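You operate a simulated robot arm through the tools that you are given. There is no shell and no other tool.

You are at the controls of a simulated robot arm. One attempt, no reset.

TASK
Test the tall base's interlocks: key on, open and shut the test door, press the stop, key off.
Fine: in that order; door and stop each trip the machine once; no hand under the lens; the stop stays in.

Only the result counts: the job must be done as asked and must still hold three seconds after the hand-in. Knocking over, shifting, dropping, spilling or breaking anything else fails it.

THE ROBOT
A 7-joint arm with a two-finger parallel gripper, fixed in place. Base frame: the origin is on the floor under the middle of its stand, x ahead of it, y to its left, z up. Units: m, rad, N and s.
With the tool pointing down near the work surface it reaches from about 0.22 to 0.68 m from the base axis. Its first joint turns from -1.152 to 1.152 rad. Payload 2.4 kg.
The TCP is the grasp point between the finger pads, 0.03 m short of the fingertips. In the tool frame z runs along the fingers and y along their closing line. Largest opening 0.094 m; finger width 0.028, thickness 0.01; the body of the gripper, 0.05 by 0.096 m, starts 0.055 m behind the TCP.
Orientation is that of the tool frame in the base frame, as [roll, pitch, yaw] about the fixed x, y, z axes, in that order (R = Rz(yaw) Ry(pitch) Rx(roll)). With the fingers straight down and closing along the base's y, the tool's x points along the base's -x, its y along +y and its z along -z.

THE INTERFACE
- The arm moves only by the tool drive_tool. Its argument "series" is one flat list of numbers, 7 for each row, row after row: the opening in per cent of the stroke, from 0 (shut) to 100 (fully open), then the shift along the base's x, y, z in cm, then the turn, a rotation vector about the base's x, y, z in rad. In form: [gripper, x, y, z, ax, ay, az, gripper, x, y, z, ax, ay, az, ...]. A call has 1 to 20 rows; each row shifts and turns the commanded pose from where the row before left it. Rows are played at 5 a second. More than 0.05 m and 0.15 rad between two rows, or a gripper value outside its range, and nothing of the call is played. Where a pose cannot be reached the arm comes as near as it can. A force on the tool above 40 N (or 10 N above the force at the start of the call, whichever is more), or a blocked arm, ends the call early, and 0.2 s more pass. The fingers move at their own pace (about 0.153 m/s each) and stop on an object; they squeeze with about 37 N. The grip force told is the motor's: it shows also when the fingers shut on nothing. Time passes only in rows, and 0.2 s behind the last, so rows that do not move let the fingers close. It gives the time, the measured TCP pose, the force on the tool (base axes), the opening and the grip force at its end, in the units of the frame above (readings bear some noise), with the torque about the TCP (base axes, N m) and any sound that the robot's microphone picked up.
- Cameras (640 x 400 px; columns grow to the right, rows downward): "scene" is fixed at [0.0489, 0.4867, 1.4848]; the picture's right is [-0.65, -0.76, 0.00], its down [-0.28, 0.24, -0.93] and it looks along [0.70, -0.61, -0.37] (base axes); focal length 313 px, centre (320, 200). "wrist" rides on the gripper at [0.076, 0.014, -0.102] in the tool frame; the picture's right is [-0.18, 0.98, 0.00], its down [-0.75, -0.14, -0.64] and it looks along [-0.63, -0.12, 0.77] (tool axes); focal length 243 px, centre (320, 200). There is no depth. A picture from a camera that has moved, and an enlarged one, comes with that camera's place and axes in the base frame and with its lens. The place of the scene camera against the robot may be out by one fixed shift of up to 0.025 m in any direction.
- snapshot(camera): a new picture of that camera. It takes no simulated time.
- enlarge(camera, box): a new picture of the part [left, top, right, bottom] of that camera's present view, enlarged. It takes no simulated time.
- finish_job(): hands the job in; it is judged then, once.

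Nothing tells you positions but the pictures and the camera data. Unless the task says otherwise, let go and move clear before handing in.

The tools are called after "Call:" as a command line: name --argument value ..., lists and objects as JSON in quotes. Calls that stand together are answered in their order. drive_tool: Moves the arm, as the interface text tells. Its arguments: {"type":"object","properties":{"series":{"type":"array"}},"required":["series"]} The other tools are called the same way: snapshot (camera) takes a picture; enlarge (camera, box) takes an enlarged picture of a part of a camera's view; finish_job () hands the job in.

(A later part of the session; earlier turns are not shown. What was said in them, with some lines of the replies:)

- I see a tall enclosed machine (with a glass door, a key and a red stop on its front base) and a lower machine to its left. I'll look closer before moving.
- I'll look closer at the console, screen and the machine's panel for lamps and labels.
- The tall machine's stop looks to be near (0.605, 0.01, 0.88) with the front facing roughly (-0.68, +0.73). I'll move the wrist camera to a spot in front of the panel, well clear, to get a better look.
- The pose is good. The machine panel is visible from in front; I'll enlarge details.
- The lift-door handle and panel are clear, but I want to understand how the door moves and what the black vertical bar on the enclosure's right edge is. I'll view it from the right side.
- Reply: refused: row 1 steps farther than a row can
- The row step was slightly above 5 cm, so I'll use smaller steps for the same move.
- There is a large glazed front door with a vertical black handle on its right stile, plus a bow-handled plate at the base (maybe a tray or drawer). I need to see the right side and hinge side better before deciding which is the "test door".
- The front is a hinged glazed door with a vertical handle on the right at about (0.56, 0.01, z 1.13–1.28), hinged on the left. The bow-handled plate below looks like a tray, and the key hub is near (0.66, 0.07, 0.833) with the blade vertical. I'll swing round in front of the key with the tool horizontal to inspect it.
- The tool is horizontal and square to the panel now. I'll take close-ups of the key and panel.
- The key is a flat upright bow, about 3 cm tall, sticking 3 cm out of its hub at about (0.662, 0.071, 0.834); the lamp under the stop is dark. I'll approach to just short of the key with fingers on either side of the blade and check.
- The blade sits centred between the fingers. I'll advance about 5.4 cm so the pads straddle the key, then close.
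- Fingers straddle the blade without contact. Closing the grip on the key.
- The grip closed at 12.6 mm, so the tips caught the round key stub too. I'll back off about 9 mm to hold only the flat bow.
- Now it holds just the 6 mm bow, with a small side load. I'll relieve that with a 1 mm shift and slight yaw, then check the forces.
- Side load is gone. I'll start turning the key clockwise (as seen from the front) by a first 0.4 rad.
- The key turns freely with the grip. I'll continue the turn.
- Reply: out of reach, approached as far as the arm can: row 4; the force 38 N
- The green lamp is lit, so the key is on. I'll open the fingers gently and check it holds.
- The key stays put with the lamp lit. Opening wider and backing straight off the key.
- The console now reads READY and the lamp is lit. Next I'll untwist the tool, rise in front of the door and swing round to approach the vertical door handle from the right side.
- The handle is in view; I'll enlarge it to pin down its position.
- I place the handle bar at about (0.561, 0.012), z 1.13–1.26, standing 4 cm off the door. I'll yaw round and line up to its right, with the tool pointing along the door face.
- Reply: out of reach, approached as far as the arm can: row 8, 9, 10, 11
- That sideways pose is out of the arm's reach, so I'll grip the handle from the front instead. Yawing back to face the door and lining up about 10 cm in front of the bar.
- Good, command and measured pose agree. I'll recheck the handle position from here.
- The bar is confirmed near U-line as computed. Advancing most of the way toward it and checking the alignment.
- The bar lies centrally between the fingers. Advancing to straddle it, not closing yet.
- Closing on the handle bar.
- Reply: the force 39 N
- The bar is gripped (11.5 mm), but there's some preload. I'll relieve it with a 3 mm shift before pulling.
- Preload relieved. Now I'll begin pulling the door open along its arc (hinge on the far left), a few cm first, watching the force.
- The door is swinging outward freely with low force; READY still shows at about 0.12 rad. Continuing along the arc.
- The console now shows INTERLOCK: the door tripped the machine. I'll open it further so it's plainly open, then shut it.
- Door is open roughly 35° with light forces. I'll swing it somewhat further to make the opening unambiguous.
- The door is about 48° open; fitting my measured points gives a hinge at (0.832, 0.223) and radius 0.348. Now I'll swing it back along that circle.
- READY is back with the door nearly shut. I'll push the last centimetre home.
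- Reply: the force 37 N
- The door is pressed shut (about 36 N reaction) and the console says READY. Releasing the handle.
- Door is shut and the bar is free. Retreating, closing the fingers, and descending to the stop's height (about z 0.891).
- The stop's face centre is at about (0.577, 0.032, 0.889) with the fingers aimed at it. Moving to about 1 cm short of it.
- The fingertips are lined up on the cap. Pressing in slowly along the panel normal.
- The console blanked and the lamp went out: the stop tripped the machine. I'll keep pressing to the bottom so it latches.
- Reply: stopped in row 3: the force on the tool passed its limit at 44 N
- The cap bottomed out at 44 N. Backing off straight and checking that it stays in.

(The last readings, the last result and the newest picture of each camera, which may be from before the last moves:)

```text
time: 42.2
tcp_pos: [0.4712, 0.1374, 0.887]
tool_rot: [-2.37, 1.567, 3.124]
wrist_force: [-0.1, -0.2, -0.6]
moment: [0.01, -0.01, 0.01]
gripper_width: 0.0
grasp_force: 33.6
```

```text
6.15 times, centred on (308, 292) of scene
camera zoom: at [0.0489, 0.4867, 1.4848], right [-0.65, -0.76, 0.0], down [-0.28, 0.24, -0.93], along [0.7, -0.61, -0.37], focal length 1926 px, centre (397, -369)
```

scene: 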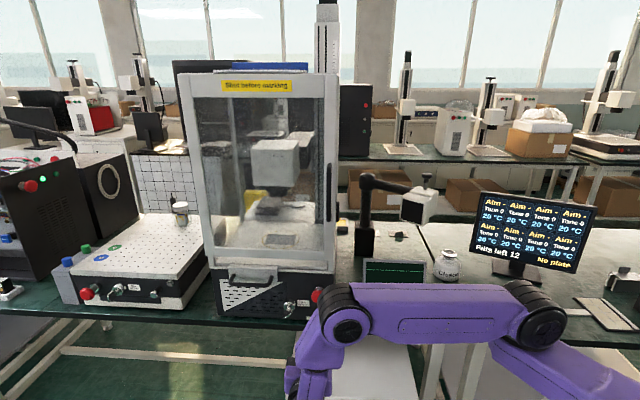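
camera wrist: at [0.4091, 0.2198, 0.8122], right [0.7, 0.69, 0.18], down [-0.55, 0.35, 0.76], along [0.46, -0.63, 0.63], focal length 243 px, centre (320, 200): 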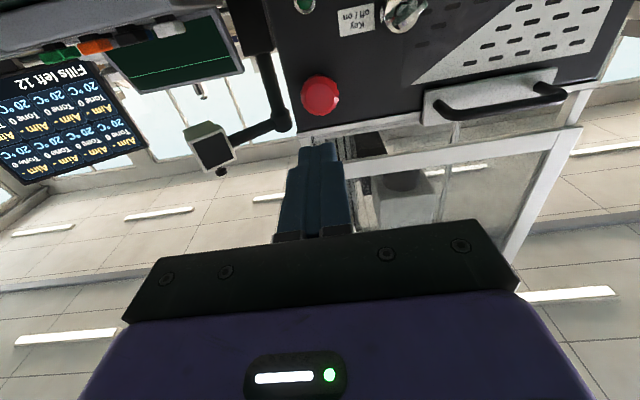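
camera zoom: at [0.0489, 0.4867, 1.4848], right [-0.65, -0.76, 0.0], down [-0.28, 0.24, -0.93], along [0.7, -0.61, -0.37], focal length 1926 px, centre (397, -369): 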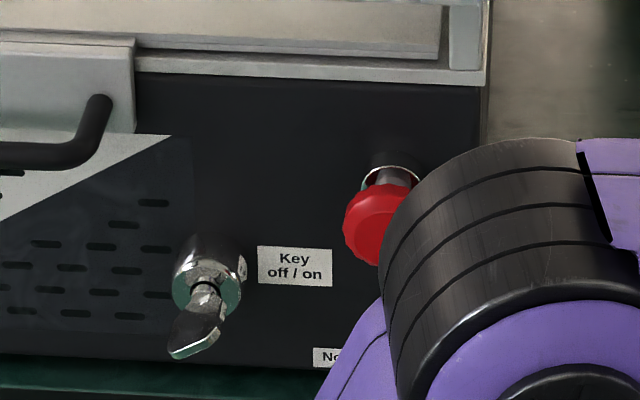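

The console and lamp are off. I'll move the arm out of the scene camera's line and compare the stop's depth with before.

Call:
drive_tool --series '[0, -2.0, 3.5, 0, 0, 0, 0, 0, -1.0, 4, 0, 0, 0, 0, 0, -1.0, 4, 0, 0, 0, 0]'

Call:
enlarge --camera "scene" --box '[270, 270, 345, 325]'

Call:
snapshot --camera "wrist"

```text
time: 43.0
tcp_pos: [0.432, 0.2532, 0.8862]
tool_rot: [-2.308, 1.563, -3.092]
wrist_force: [-0.2, -0.7, -0.5]
moment: [0.03, 0.03, 0.0]
gripper_width: 0.0
grasp_force: 33.0
```

```text
7.27 times, centred on (308, 298) of scene
camera zoom: at [0.0489, 0.4867, 1.4848], right [-0.65, -0.76, 0.0], down [-0.28, 0.24, -0.93], along [0.7, -0.61, -0.37], focal length 2276 px, centre (411, -509)
```

zoom: 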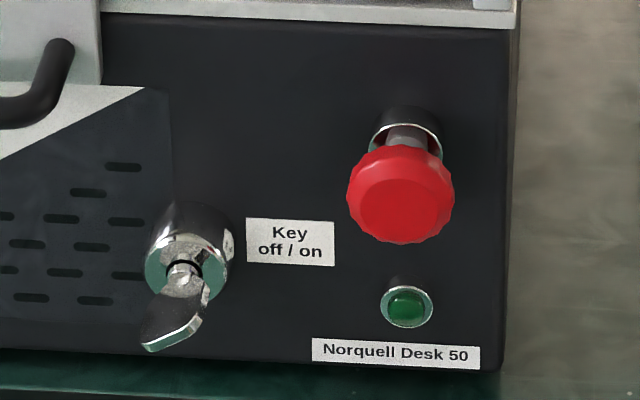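

```text
taken
camera wrist: at [0.369, 0.3359, 0.8111], right [0.7, 0.69, 0.18], down [-0.55, 0.35, 0.76], along [0.46, -0.63, 0.63], focal length 243 px, centre (320, 200)
```

wrist: 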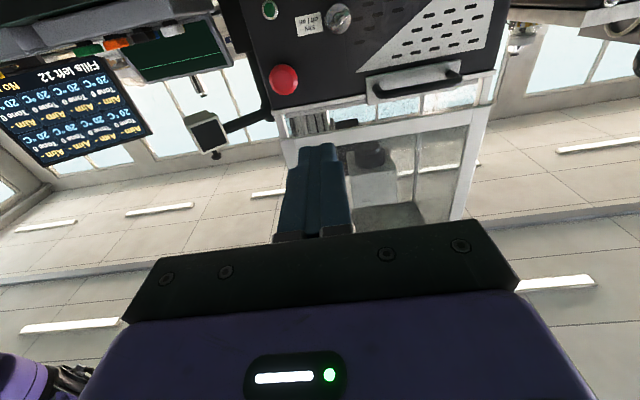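

The cap now sits about 1 cm further in than before and the console stays off, so the stop is latched. Next is the key: I'll go back in front of it with the tool rolled about 0.75 rad to match the turned blade.

Call:
drive_tool --series '[45, 2.13, -1.37, -0.84, 0.0884, -0.0884, 0, 45, 2.13, -1.37, -0.84, 0.0884, -0.0884, 0, 45, 2.13, -1.37, -0.84, 0.0884, -0.0884, 0, 45, 2.13, -1.37, -0.84, 0.0884, -0.0884, 0, 45, 2.13, -1.37, -0.84, 0.0884, -0.0884, 0, 45, 2.13, -1.37, -0.84, 0.0884, -0.0884, 0, 45, 0, 0, 0, 0, 0, 0]'

Call:
snapshot --camera "wrist"

Call:
enlarge --camera "wrist" --box '[240, 60, 420, 200]'

```text
time: 44.6
tcp_pos: [0.5595, 0.1704, 0.8375]
tool_rot: [1.573, 0.823, 0.79]
wrist_force: [-0.1, 0.0, 0.2]
moment: [0.01, 0.02, 0.04]
gripper_width: 0.0423
grasp_force: 0.0
```

```text
taken
camera wrist: at [0.5311, 0.2875, 0.7918], right [0.42, 0.42, 0.8], down [-0.89, 0.02, 0.46], along [0.18, -0.91, 0.38], focal length 243 px, centre (320, 200)
```

wrist: 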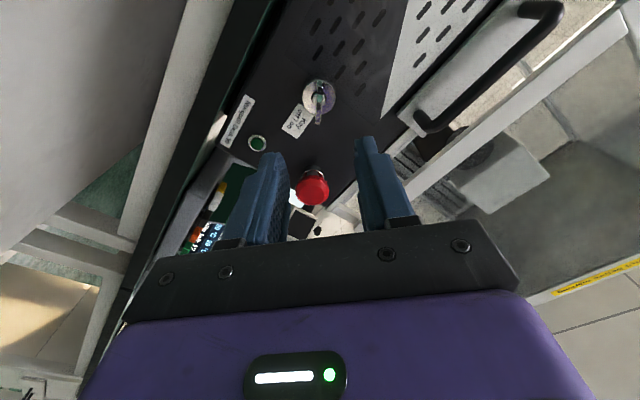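

```text
2.86 times, centred on (330, 130) of wrist
camera zoom: at [0.5311, 0.2875, 0.7918], right [0.42, 0.42, 0.8], down [-0.89, 0.02, 0.46], along [0.18, -0.91, 0.38], focal length 693 px, centre (291, 400)
```

zoom: 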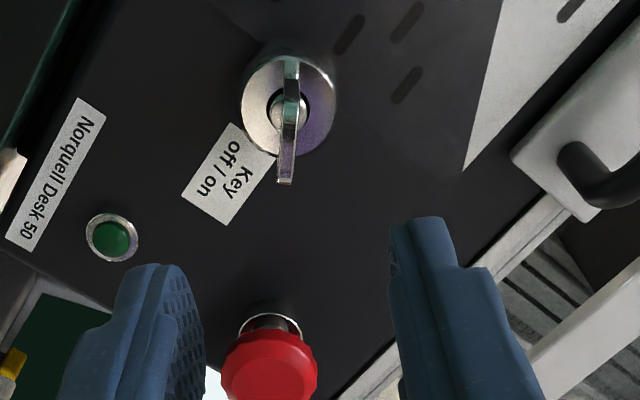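

The blade is nearly aligned with the fingers and centred between them. Advancing to straddle it, then closing.

Call:
drive_tool --series '[45, 2.35, -2.31, -0.06, 0, 0, 0, 45, 2.35, -2.31, -0.06, 0, 0, 0, 45, 2.35, -2.31, -0.06, 0, 0, 0, 45, 0, 0, 0, 0, 0, 0]'

Call:
enlarge --camera "wrist" --box '[240, 60, 420, 200]'

Call:
enlarge --camera "scene" --box '[250, 250, 350, 330]'

```text
time: 45.6
tcp_pos: [0.6302, 0.1014, 0.8353]
tool_rot: [1.575, 0.825, 0.791]
wrist_force: [-0.2, 1.0, -0.4]
moment: [-0.01, 0.0, 0.01]
gripper_width: 0.0422
grasp_force: 0.1
```

```text
2.86 times, centred on (330, 130) of wrist
camera zoom: at [0.6014, 0.2178, 0.7896], right [0.42, 0.42, 0.8], down [-0.89, 0.01, 0.46], along [0.18, -0.91, 0.38], focal length 693 px, centre (291, 400)
```

zoom: 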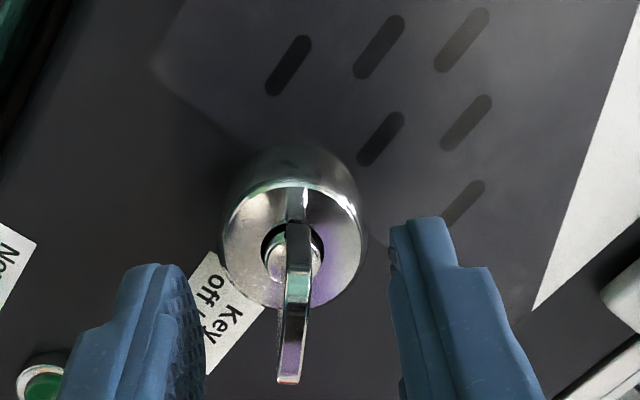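

```text
5.00 times, centred on (300, 290) of scene
camera zoom: at [0.0489, 0.4867, 1.4848], right [-0.65, -0.76, 0.0], down [-0.28, 0.24, -0.93], along [0.7, -0.61, -0.37], focal length 1565 px, centre (420, -250)
```

zoom: 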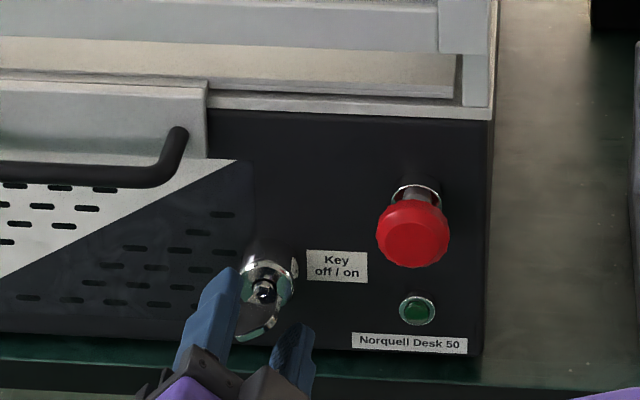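

The blade is well inside the opening with a small angular misfit. I'll add a little roll and close gently.

Call:
drive_tool --series '[30, 0, 0, 0, 0.042, -0.042, 0, 15, 0, 0, 0, 0, 0, 0, 0, 0, 0, 0, 0, 0, 0, 0, 0, 0, 0, 0, 0, 0]'

Call:
enlarge --camera "wrist" --box '[240, 60, 420, 200]'

```text
time: 46.6
tcp_pos: [0.6302, 0.1012, 0.8366]
tool_rot: [1.574, 0.765, 0.792]
wrist_force: [0.8, -0.6, 3.2]
moment: [0.1, 0.07, 0.1]
gripper_width: 0.0057
grasp_force: 39.7
```

```text
2.86 times, centred on (330, 130) of wrist
camera zoom: at [0.6034, 0.2197, 0.7937], right [0.39, 0.39, 0.84], down [-0.91, 0.0, 0.42], along [0.17, -0.92, 0.35], focal length 693 px, centre (291, 400)
```

zoom: 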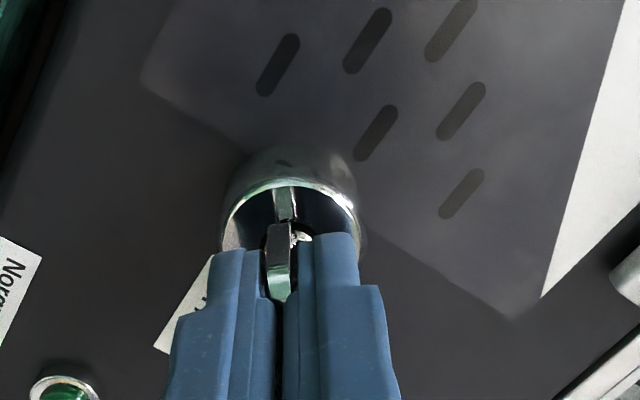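

Gripped cleanly on the bow. Turning the key back counter-clockwise to off.

Call:
drive_tool --series '[0, 0, 0, 0, -0.092, 0.092, 0, 0, 0, 0, 0, -0.092, 0.092, 0, 0, 0, 0, 0, -0.092, 0.092, 0, 0, 0, 0, 0, -0.092, 0.092, 0]'

Call:
enlarge --camera "wrist" --box '[240, 60, 420, 200]'

```text
time: 47.6
tcp_pos: [0.6294, 0.1006, 0.8357]
tool_rot: [1.584, 1.288, 0.798]
wrist_force: [-0.8, -1.0, 4.3]
moment: [-0.11, -0.15, -0.13]
gripper_width: 0.0062
grasp_force: 39.9
```

```text
2.86 times, centred on (330, 130) of wrist
camera zoom: at [0.5826, 0.1988, 0.7672], right [0.63, 0.63, 0.45], down [-0.7, 0.21, 0.69], along [0.34, -0.75, 0.57], focal length 693 px, centre (291, 400)
```

zoom: 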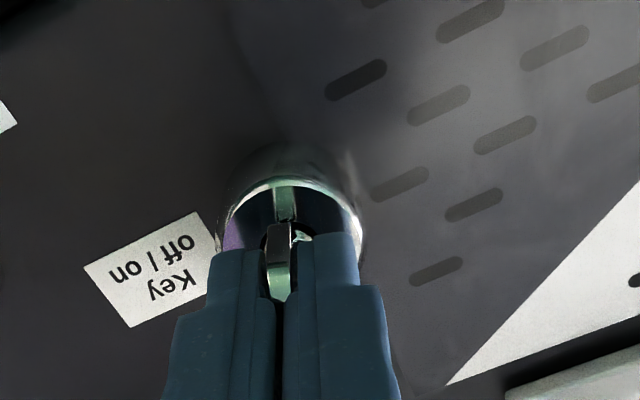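

Call:
drive_tool --series '[0, 0, 0, 0, -0.092, 0.092, 0, 0, 0, 0, 0, -0.092, 0.092, 0, 0, 0, 0, 0, -0.016, 0.016, 0, 0, 0, 0, 0, 0, 0, 0]'

Call:
enlarge --camera "wrist" --box '[240, 60, 420, 200]'

Call:
snapshot --camera "scene"

```text
time: 48.6
tcp_pos: [0.6313, 0.1021, 0.8351]
tool_rot: [2.85, 1.568, 2.063]
wrist_force: [3.4, -0.3, 3.4]
moment: [-0.66, -0.68, -0.04]
gripper_width: 0.006
grasp_force: 40.0
```

```text
2.86 times, centred on (330, 130) of wrist
camera zoom: at [0.5681, 0.1844, 0.7603], right [0.7, 0.69, 0.19], down [-0.55, 0.35, 0.76], along [0.46, -0.63, 0.63], focal length 693 px, centre (291, 400)
```

zoom: 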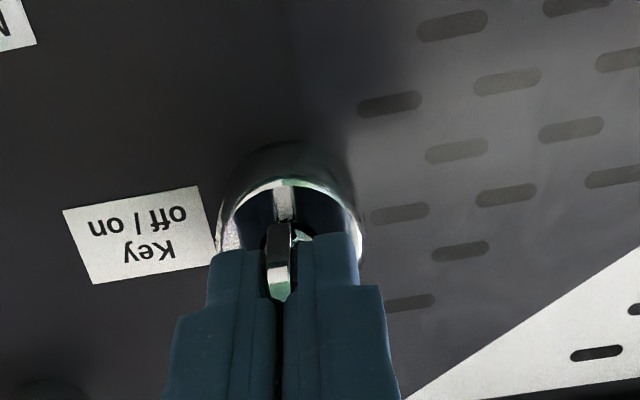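

```text
taken
```

scene: 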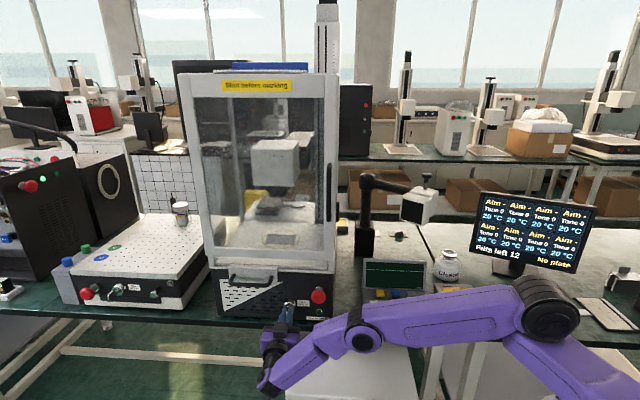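

The key is back to vertical. I'll nudge slightly further to feel that it's against its off end.

Call:
drive_tool --series '[0, 0, 0, 0, -0.035, 0.035, 0, 0, 0, 0, 0, -0.02, 0.02, 0, 0, 0, 0, 0, 0, 0, 0]'

Call:
enlarge --camera "wrist" --box '[240, 60, 420, 200]'

```text
time: 49.4
tcp_pos: [0.6309, 0.1021, 0.8348]
tool_rot: [-1.635, 1.497, -2.42]
wrist_force: [1.4, -1.4, 4.8]
moment: [1.32, -0.36, -0.01]
gripper_width: 0.0075
grasp_force: 41.1
```

```text
2.86 times, centred on (330, 130) of wrist
camera zoom: at [0.564, 0.1804, 0.7595], right [0.7, 0.7, 0.11], down [-0.51, 0.39, 0.77], along [0.49, -0.59, 0.63], focal length 693 px, centre (291, 400)
```

zoom: 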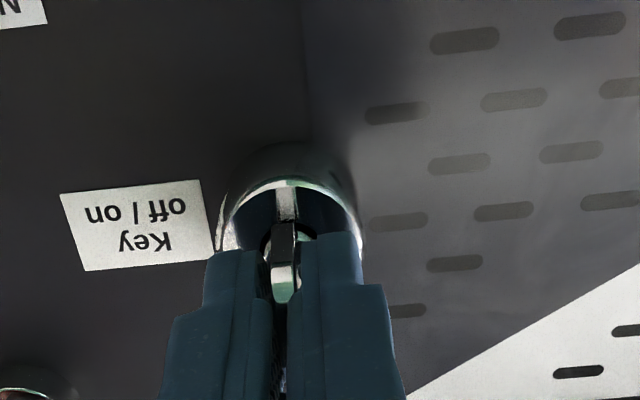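

There's a clear 1.2 N·m end-stop torque, so the key is fully off. Releasing and backing away.

Call:
drive_tool --series '[40, 0, 0, 0, 0, 0, 0, 40, 0, 0, 0, 0, 0, 0, 40, -1.5, 1.5, 0, 0, 0, 0, 40, -2.5, 2.5, 0, 0, 0, 0, 40, -2.5, 2.5, 0, 0, 0, 0, 40, -2.5, 2.5, 0, 0, 0, 0, 40, -2.5, 3.0, 0, 0, 0, 0]'

Call:
snapshot --camera "wrist"

Call:
snapshot --camera "scene"

Call:
enlarge --camera "scene" --box '[270, 270, 345, 325]'

Call:
enlarge --camera "wrist" --box '[200, 0, 500, 190]'

```text
time: 51.0
tcp_pos: [0.5152, 0.2216, 0.835]
tool_rot: [-1.619, 1.495, -2.404]
wrist_force: [0.3, -0.1, 0.0]
moment: [0.0, 0.0, -0.01]
gripper_width: 0.0378
grasp_force: 0.2
```

```text
taken
camera wrist: at [0.449, 0.3002, 0.7594], right [0.7, 0.7, 0.11], down [-0.51, 0.39, 0.76], along [0.49, -0.59, 0.64], focal length 243 px, centre (320, 200)
```

wrist: 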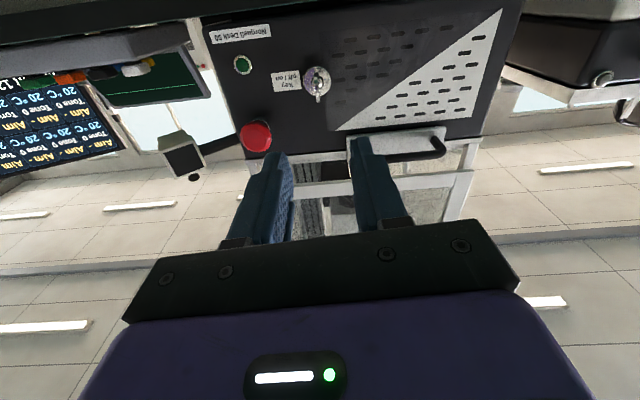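

```text
taken
```

scene: 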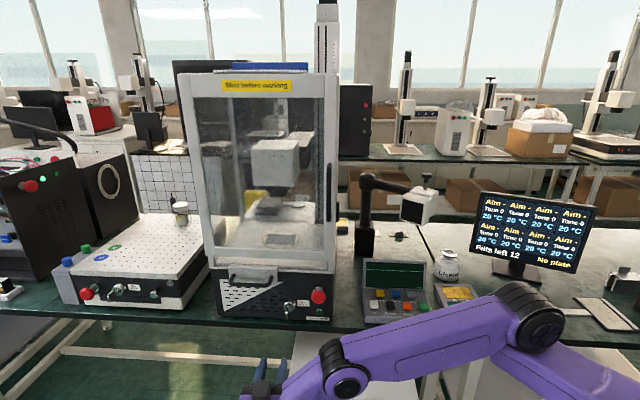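

```text
7.27 times, centred on (308, 298) of scene
camera zoom: at [0.0489, 0.4867, 1.4848], right [-0.65, -0.76, 0.0], down [-0.28, 0.24, -0.93], along [0.7, -0.61, -0.37], focal length 2276 px, centre (411, -509)
```

zoom: 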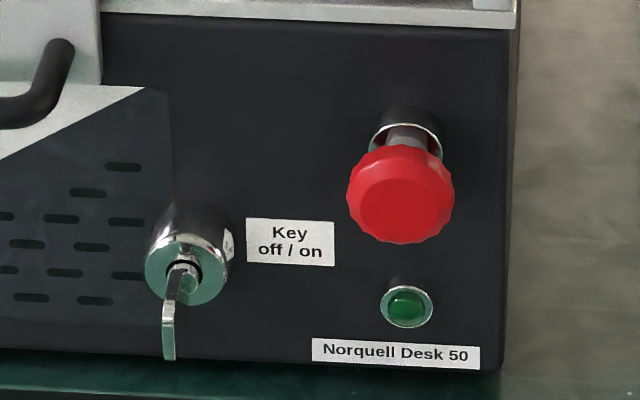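

```text
2.11 times, centred on (350, 95) of wrist
camera zoom: at [0.449, 0.3002, 0.7594], right [0.7, 0.7, 0.11], down [-0.51, 0.39, 0.76], along [0.49, -0.59, 0.64], focal length 511 px, centre (257, 421)
```

zoom: 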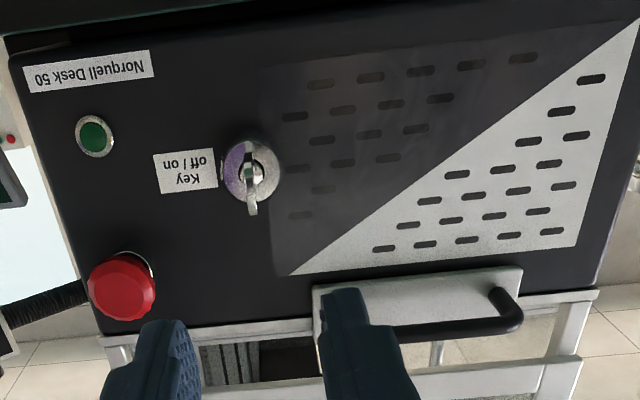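

Key is back exactly where it started, the stop sits in, and the lamp and console are off. I'll back further clear and do a last check of the door before handing in.

Call:
drive_tool --series '[40, -3, 3, 0, 0, 0, 0, 40, -3, 2, 1, 0, 0, 0, 40, 0, 0, 0, 0, 0, 0]'

Call:
enlarge --camera "scene" --box '[170, 60, 350, 172]'

Call:
enlarge --camera "scene" --box '[180, 230, 350, 336]'

Call:
enlarge --camera "scene" --box '[340, 160, 500, 340]'

```text
time: 51.8
tcp_pos: [0.4549, 0.2724, 0.8445]
tool_rot: [-1.619, 1.495, -2.408]
wrist_force: [-0.8, -0.4, 0.1]
moment: [0.0, 0.03, -0.02]
gripper_width: 0.0373
grasp_force: 0.1
```

```text
3.56 times, centred on (260, 116) of scene
camera zoom: at [0.0488, 0.4867, 1.4848], right [-0.65, -0.76, 0.0], down [-0.28, 0.24, -0.93], along [0.7, -0.61, -0.37], focal length 1113 px, centre (533, 499)
```

zoom: 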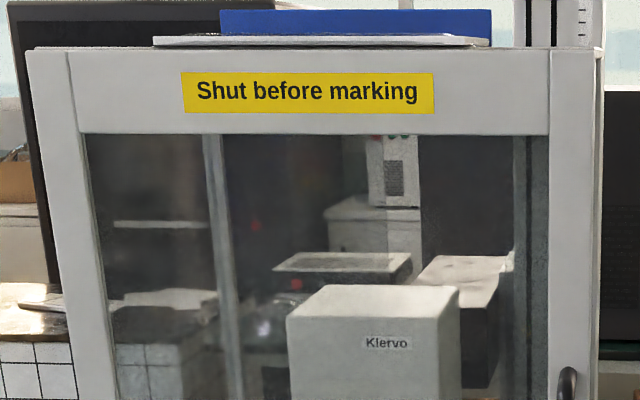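

```text
3.76 times, centred on (265, 283) of scene
camera zoom: at [0.0488, 0.4867, 1.4848], right [-0.65, -0.76, 0.0], down [-0.28, 0.24, -0.93], along [0.7, -0.61, -0.37], focal length 1178 px, centre (527, -112)
```

zoom: 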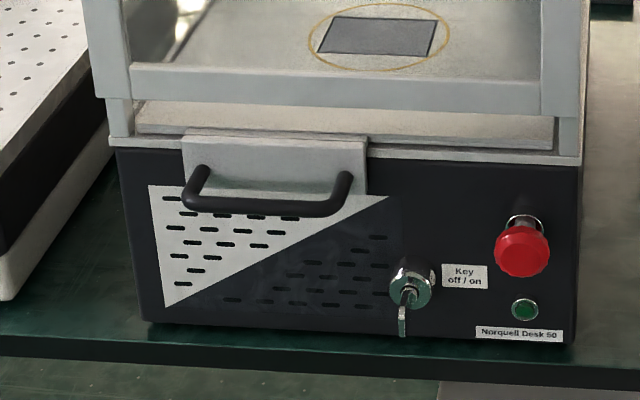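

```text
2.22 times, centred on (420, 250) of scene
camera zoom: at [0.0488, 0.4867, 1.4848], right [-0.65, -0.76, 0.0], down [-0.28, 0.24, -0.93], along [0.7, -0.61, -0.37], focal length 696 px, centre (98, 89)
```

zoom: 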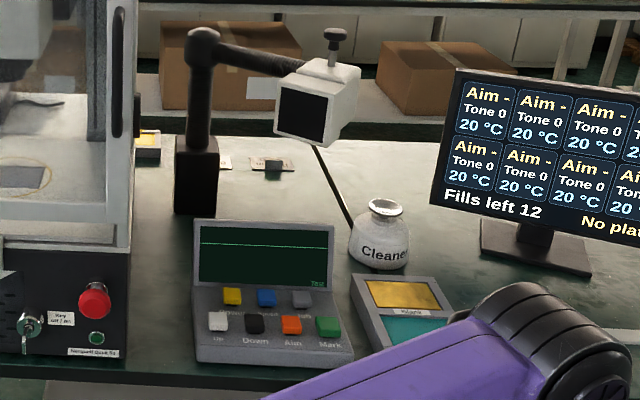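

The door lines up exactly with its starting picture, the stop is in, the key is off, nothing else has moved, and the arm is clear. Handing in.

Call:
finish_job

```text
The job is handed in.
```

I ran the interlock test on the tall base (Norquell Desk 50) in the order you gave, and the job is handed in.

1. **Key on:** I turned the key clockwise. The green lamp lit and the console showed READY.
2. **Door:** I opened the front glass door about 48° by its handle, and the console showed INTERLOCK. READY came back as it closed, and I pressed it fully shut.
3. **Stop:** I pressed the stop until it bottomed out. The console went blank and the lamp went out. It has stayed in, about 1 cm deeper than before.
4. **Key off:** I turned the key back until I felt its end stop, and it sits where it started.

I took the "test door" to be the glass door marked "Shut before marking". I left the bow-handled plate below it alone, as it looked like a tray.

The door and the stop each tripped the machine once, and the gripper never went inside the enclosure. In the last pictures the door lines up with its starting position, nothing else around the machine appears to have moved, and the arm is clear.
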